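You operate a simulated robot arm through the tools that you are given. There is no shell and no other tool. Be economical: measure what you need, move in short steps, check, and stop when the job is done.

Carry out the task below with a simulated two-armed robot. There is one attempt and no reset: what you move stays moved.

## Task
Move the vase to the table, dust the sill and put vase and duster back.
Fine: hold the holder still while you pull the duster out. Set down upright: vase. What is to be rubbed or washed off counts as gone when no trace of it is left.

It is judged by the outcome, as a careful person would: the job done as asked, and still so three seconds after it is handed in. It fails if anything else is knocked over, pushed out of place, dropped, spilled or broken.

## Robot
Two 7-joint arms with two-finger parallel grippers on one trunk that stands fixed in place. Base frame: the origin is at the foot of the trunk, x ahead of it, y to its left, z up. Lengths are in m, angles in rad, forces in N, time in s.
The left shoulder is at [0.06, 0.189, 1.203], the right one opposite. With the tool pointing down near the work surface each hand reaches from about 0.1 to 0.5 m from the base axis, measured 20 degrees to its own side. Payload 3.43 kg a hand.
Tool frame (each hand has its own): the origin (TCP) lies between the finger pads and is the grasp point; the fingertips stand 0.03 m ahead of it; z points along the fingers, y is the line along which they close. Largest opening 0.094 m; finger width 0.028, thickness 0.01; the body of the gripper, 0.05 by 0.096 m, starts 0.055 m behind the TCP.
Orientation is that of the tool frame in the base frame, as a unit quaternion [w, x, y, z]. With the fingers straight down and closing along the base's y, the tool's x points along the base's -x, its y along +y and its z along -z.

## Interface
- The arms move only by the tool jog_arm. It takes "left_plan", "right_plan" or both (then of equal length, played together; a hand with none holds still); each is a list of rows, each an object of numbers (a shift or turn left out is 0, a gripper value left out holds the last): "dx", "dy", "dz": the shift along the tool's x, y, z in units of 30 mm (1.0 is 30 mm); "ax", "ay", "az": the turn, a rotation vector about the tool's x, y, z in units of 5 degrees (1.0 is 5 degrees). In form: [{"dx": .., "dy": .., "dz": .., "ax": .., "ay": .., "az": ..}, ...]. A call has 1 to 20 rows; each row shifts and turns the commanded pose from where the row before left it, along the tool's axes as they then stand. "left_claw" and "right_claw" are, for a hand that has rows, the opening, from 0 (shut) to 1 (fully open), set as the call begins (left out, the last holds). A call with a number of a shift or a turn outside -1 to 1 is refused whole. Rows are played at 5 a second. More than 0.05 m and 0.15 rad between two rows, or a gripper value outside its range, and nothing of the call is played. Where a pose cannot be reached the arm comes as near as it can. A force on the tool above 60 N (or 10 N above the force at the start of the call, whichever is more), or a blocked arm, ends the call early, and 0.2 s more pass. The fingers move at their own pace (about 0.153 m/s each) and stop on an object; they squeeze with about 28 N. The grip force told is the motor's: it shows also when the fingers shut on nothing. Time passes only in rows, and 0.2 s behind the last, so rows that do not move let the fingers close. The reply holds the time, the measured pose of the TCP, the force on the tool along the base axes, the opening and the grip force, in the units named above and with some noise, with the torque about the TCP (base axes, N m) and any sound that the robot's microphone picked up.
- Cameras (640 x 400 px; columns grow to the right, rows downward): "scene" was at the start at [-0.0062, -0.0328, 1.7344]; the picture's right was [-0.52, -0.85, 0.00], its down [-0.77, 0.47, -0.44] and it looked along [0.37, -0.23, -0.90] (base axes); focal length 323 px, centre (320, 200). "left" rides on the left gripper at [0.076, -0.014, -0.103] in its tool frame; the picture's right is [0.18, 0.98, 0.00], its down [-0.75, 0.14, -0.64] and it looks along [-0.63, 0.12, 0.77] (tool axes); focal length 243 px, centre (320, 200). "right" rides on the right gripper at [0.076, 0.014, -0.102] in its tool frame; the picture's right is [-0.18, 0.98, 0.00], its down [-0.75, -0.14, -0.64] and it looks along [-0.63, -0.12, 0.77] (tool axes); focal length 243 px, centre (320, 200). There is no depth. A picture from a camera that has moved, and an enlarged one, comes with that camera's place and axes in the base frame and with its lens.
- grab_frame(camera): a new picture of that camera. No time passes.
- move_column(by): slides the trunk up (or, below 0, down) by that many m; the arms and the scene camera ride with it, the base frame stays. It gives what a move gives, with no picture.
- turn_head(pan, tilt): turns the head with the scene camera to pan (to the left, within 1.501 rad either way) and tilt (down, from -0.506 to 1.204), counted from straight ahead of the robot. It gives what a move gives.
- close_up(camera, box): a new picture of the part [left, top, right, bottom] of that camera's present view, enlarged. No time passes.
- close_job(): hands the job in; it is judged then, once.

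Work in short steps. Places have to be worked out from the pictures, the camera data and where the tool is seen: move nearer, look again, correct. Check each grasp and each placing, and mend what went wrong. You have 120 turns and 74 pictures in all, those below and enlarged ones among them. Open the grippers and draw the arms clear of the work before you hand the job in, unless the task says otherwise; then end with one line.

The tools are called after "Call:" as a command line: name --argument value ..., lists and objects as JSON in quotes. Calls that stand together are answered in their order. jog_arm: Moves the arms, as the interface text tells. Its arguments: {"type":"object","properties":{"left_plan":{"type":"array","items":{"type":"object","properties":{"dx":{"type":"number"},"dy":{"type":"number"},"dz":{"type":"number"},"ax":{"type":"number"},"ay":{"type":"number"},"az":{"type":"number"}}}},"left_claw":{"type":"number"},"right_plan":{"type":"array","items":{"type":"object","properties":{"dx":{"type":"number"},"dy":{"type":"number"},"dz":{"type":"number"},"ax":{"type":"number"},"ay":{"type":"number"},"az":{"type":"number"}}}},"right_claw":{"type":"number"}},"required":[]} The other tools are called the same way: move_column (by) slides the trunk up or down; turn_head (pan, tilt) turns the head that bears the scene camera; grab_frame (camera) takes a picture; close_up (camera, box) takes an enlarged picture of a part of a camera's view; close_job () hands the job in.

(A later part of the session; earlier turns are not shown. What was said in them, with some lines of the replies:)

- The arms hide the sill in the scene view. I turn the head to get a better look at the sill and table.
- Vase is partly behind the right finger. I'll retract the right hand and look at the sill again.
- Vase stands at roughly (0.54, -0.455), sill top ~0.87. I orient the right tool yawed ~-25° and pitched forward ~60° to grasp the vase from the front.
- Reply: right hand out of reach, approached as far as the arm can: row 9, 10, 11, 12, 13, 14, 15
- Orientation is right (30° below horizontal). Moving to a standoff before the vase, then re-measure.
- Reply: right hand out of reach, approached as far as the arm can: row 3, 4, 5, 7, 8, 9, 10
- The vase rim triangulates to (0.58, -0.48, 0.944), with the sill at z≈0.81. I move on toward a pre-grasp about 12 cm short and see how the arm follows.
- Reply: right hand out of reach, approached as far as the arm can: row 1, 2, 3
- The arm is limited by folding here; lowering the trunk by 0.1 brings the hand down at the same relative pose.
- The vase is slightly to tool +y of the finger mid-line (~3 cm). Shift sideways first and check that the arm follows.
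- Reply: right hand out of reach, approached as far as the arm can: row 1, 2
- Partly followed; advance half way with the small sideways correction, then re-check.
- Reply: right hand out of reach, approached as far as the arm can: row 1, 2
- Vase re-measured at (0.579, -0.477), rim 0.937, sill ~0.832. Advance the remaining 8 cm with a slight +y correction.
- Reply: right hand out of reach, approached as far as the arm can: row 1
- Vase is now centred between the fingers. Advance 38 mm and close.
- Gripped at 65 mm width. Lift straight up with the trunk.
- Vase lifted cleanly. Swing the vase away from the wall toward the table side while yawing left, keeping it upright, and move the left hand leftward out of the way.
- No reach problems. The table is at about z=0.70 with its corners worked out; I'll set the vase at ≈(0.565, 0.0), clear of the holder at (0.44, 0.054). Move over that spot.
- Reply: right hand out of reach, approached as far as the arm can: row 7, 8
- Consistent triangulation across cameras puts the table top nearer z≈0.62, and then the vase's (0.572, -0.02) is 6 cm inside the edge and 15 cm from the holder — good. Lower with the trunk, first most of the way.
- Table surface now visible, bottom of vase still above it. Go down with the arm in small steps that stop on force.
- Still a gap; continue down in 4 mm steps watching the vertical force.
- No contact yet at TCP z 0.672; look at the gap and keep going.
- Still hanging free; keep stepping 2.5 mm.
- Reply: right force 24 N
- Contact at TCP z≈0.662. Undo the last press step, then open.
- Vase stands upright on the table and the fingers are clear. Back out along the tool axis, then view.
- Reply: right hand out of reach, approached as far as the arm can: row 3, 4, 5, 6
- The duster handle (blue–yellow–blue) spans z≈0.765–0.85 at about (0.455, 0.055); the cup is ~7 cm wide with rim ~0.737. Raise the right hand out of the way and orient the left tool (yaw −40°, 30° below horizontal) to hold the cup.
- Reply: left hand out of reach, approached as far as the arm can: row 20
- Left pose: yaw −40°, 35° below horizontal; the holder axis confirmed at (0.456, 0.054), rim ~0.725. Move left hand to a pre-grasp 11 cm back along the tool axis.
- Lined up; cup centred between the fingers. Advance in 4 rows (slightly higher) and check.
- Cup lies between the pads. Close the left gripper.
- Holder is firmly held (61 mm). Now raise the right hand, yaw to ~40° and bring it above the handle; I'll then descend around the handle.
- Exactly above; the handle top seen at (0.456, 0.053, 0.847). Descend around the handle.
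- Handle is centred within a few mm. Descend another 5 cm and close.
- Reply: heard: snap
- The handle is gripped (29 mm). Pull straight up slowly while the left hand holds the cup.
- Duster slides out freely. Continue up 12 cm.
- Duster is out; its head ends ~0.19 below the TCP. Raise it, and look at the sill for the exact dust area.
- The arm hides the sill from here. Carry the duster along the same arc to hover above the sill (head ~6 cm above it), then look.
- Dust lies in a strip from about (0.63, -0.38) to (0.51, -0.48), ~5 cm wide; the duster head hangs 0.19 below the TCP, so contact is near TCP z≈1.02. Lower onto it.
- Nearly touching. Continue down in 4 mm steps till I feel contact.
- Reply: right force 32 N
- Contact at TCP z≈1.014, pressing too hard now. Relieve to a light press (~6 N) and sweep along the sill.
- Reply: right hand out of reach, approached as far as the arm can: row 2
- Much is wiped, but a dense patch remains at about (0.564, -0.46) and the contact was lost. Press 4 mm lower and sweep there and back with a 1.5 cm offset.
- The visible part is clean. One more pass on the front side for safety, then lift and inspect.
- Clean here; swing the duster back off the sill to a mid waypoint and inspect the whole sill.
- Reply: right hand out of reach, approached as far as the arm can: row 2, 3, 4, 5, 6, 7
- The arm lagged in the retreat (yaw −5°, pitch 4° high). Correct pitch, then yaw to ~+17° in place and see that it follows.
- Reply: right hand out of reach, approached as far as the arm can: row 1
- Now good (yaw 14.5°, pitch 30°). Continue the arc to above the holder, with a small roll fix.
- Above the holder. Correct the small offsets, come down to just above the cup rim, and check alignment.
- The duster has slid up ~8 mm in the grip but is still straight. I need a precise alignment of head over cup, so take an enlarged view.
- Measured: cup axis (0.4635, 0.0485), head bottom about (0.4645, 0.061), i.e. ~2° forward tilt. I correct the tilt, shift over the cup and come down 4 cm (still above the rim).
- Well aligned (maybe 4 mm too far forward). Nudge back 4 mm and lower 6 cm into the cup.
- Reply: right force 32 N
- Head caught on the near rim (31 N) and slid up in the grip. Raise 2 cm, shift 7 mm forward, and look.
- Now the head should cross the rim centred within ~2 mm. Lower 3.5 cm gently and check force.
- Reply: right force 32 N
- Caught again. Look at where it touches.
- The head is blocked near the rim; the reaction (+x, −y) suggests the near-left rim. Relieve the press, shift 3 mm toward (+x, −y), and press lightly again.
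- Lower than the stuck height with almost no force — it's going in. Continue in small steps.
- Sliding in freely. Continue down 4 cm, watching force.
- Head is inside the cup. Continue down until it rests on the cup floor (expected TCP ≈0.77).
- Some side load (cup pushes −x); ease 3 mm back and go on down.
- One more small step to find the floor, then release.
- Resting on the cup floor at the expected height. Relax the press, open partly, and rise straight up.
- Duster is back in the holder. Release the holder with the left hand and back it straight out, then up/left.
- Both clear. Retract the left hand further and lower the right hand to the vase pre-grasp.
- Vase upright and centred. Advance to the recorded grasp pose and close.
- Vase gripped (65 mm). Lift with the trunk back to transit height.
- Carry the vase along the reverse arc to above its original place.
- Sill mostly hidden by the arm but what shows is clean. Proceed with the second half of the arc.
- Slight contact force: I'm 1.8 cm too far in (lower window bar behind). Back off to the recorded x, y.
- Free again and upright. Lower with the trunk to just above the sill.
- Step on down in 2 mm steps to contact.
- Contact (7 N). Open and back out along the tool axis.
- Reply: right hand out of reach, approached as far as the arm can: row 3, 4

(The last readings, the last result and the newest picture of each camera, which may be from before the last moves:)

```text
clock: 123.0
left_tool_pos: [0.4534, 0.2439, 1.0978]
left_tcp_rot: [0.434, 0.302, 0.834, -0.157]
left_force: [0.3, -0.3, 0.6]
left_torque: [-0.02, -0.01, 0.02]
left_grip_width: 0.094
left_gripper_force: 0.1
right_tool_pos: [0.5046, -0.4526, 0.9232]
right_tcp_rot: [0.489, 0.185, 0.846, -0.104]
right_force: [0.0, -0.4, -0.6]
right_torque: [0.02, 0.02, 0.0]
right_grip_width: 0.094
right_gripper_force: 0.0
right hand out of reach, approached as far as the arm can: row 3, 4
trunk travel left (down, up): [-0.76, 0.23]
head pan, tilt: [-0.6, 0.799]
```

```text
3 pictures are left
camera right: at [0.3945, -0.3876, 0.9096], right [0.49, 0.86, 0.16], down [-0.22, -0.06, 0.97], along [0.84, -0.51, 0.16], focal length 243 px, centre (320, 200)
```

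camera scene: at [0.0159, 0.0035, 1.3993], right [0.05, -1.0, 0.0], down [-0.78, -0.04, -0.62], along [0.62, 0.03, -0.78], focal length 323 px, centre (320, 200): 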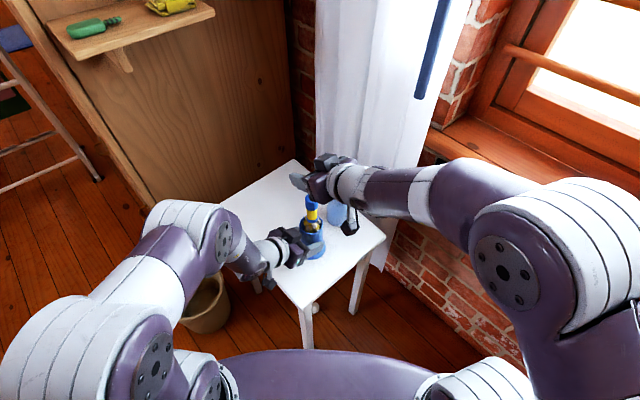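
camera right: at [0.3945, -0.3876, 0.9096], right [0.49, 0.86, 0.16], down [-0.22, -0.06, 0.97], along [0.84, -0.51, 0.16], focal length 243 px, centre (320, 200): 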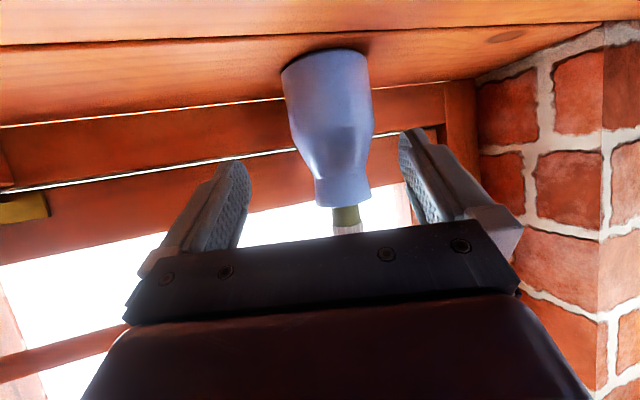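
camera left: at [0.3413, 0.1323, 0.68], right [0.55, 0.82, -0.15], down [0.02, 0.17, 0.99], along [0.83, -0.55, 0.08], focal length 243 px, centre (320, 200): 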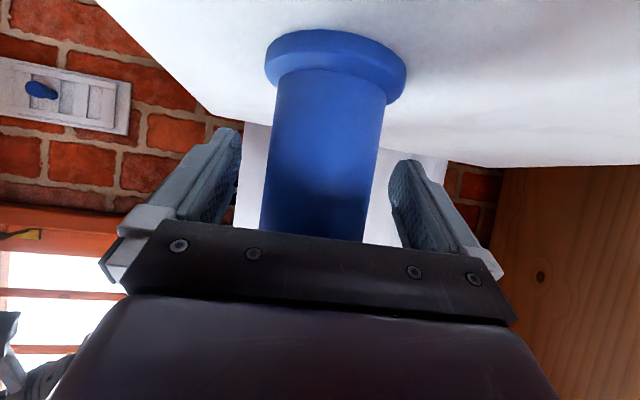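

Vase stands upright at its place on a clean sill. Withdraw the right hand further and raise clear, then do a final view.

Call:
jog_arm --right_plan '[{"dz": -0.8, "dy": -0.3}, {"dz": -0.8, "dy": -0.3}, {"dz": -0.8, "dy": -0.3}, {"dz": -0.8, "dy": -0.3}, {}]'

Call:
move_column --by 0.2

Call:
jog_arm --right_plan '[{"dz": -0.8, "dx": -0.4}, {"dz": -0.8, "dx": -0.4}, {"dz": -0.8, "dx": -0.4}, {"dz": -0.8, "dx": -0.4}, {}]'

Call:
turn_head --pan -0.35 --tilt 0.85

Call:
grab_frame --camera "scene"

```text
clock: 124.2
left_tool_pos: [0.454, 0.2437, 1.0977]
left_tcp_rot: [0.434, 0.303, 0.834, -0.158]
left_force: [0.1, 0.8, 0.2]
left_torque: [0.02, -0.02, 0.0]
left_grip_width: 0.0936
left_gripper_force: 0.1
right_tool_pos: [0.4144, -0.4524, 0.9735]
right_tcp_rot: [0.488, 0.187, 0.846, -0.107]
right_force: [0.1, 0.4, -0.2]
right_torque: [0.0, 0.02, 0.0]
right_grip_width: 0.0942
right_gripper_force: 0.1
trunk travel left (down, up): [-0.76, 0.23]
head pan, tilt: [-0.6, 0.799]
```

```text
clock: 126.4
left_tool_pos: [0.453, 0.2442, 1.2977]
left_tcp_rot: [0.434, 0.303, 0.834, -0.157]
left_force: [-0.5, 0.5, -0.1]
left_torque: [0.01, 0.02, 0.02]
left_grip_width: 0.0939
left_gripper_force: 0.1
right_tool_pos: [0.4139, -0.4525, 1.1731]
right_tcp_rot: [0.489, 0.186, 0.845, -0.107]
right_force: [0.2, -0.2, -0.3]
right_torque: [0.0, 0.0, -0.03]
right_grip_width: 0.0942
right_gripper_force: 0.1
trunk travel left (down, up): [-0.96, 0.03]
head pan, tilt: [-0.6, 0.799]
```

```text
clock: 127.6
left_tool_pos: [0.4529, 0.2427, 1.2975]
left_tcp_rot: [0.433, 0.303, 0.834, -0.157]
left_force: [0.2, 0.4, 0.6]
left_torque: [0.0, 0.01, 0.01]
left_grip_width: 0.0941
left_gripper_force: 0.1
right_tool_pos: [0.3579, -0.4255, 1.2641]
right_tcp_rot: [0.489, 0.186, 0.845, -0.107]
right_force: [-0.5, 0.7, -0.3]
right_torque: [0.0, 0.02, 0.03]
right_grip_width: 0.0941
right_gripper_force: 0.1
trunk travel left (down, up): [-0.96, 0.03]
head pan, tilt: [-0.6, 0.799]
```

```text
clock: 128.3
left_tool_pos: [0.4533, 0.2434, 1.297]
left_tcp_rot: [0.434, 0.304, 0.833, -0.159]
left_force: [0.1, -0.1, -0.1]
left_torque: [-0.01, 0.0, 0.0]
left_grip_width: 0.094
left_gripper_force: 0.0
right_tool_pos: [0.358, -0.4243, 1.2646]
right_tcp_rot: [0.489, 0.186, 0.845, -0.107]
right_force: [-0.9, -0.8, 0.3]
right_torque: [0.0, -0.02, 0.0]
right_grip_width: 0.094
right_gripper_force: 0.0
trunk travel left (down, up): [-0.96, 0.03]
head pan, tilt: [-0.351, 0.85]
```

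```text
2 pictures are left
camera scene: at [0.0147, -0.0278, 1.8382], right [-0.34, -0.94, 0.0], down [-0.71, 0.26, -0.66], along [0.62, -0.23, -0.75], focal length 323 px, centre (320, 200)
```

scene: 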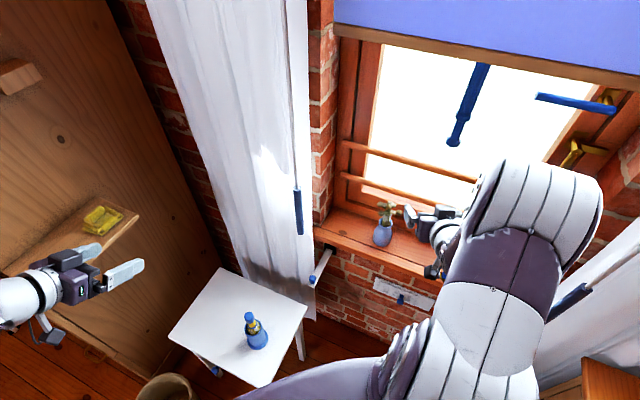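

Vase and duster are back in place. One enlarged look at the sill to confirm that no dust is left.

Call:
close_up --camera "scene" --box '[310, 185, 450, 285]'

Call:
close_up --camera "scene" --box '[210, 290, 310, 370]'

```text
4.00 times, centred on (380, 235) of scene
camera zoom: at [0.0147, -0.0278, 1.8382], right [-0.34, -0.94, 0.0], down [-0.71, 0.26, -0.66], along [0.62, -0.23, -0.75], focal length 1292 px, centre (80, 60)
```

zoom: 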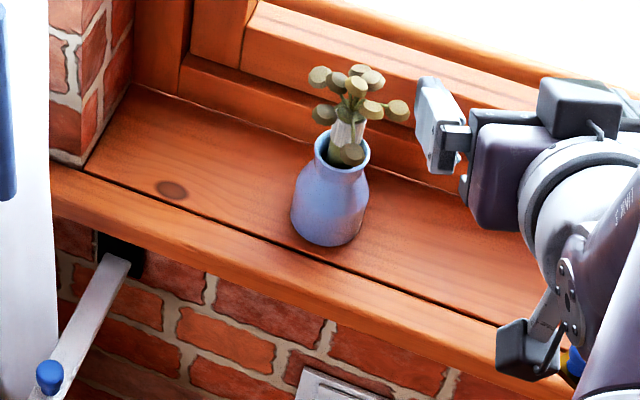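

```text
5.00 times, centred on (260, 330) of scene
camera zoom: at [0.0147, -0.0278, 1.8382], right [-0.34, -0.94, 0.0], down [-0.71, 0.26, -0.66], along [0.62, -0.23, -0.75], focal length 1616 px, centre (620, -450)
```

zoom: 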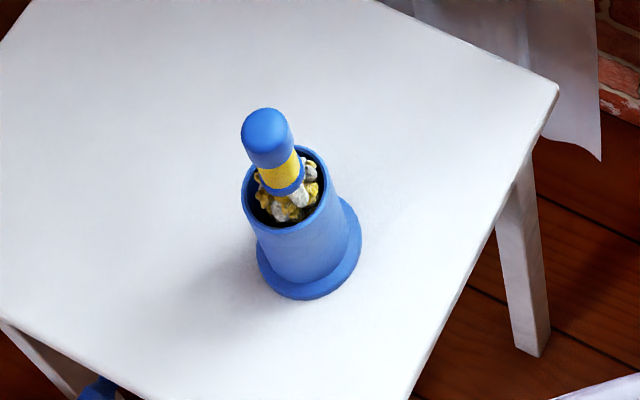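

The sill is clean, the vase stands upright in its place, the duster sits in its holder, and both hands are open and clear. I hand the job in.

Call:
close_job

```text
The job is handed in.
```

The sill is dusted with no trace left in the final close-up, the vase is back upright in its original place on the sill, and the duster is back in its holder. A "snap" sounded when I first gripped the duster handle; I saw nothing broken afterwards.
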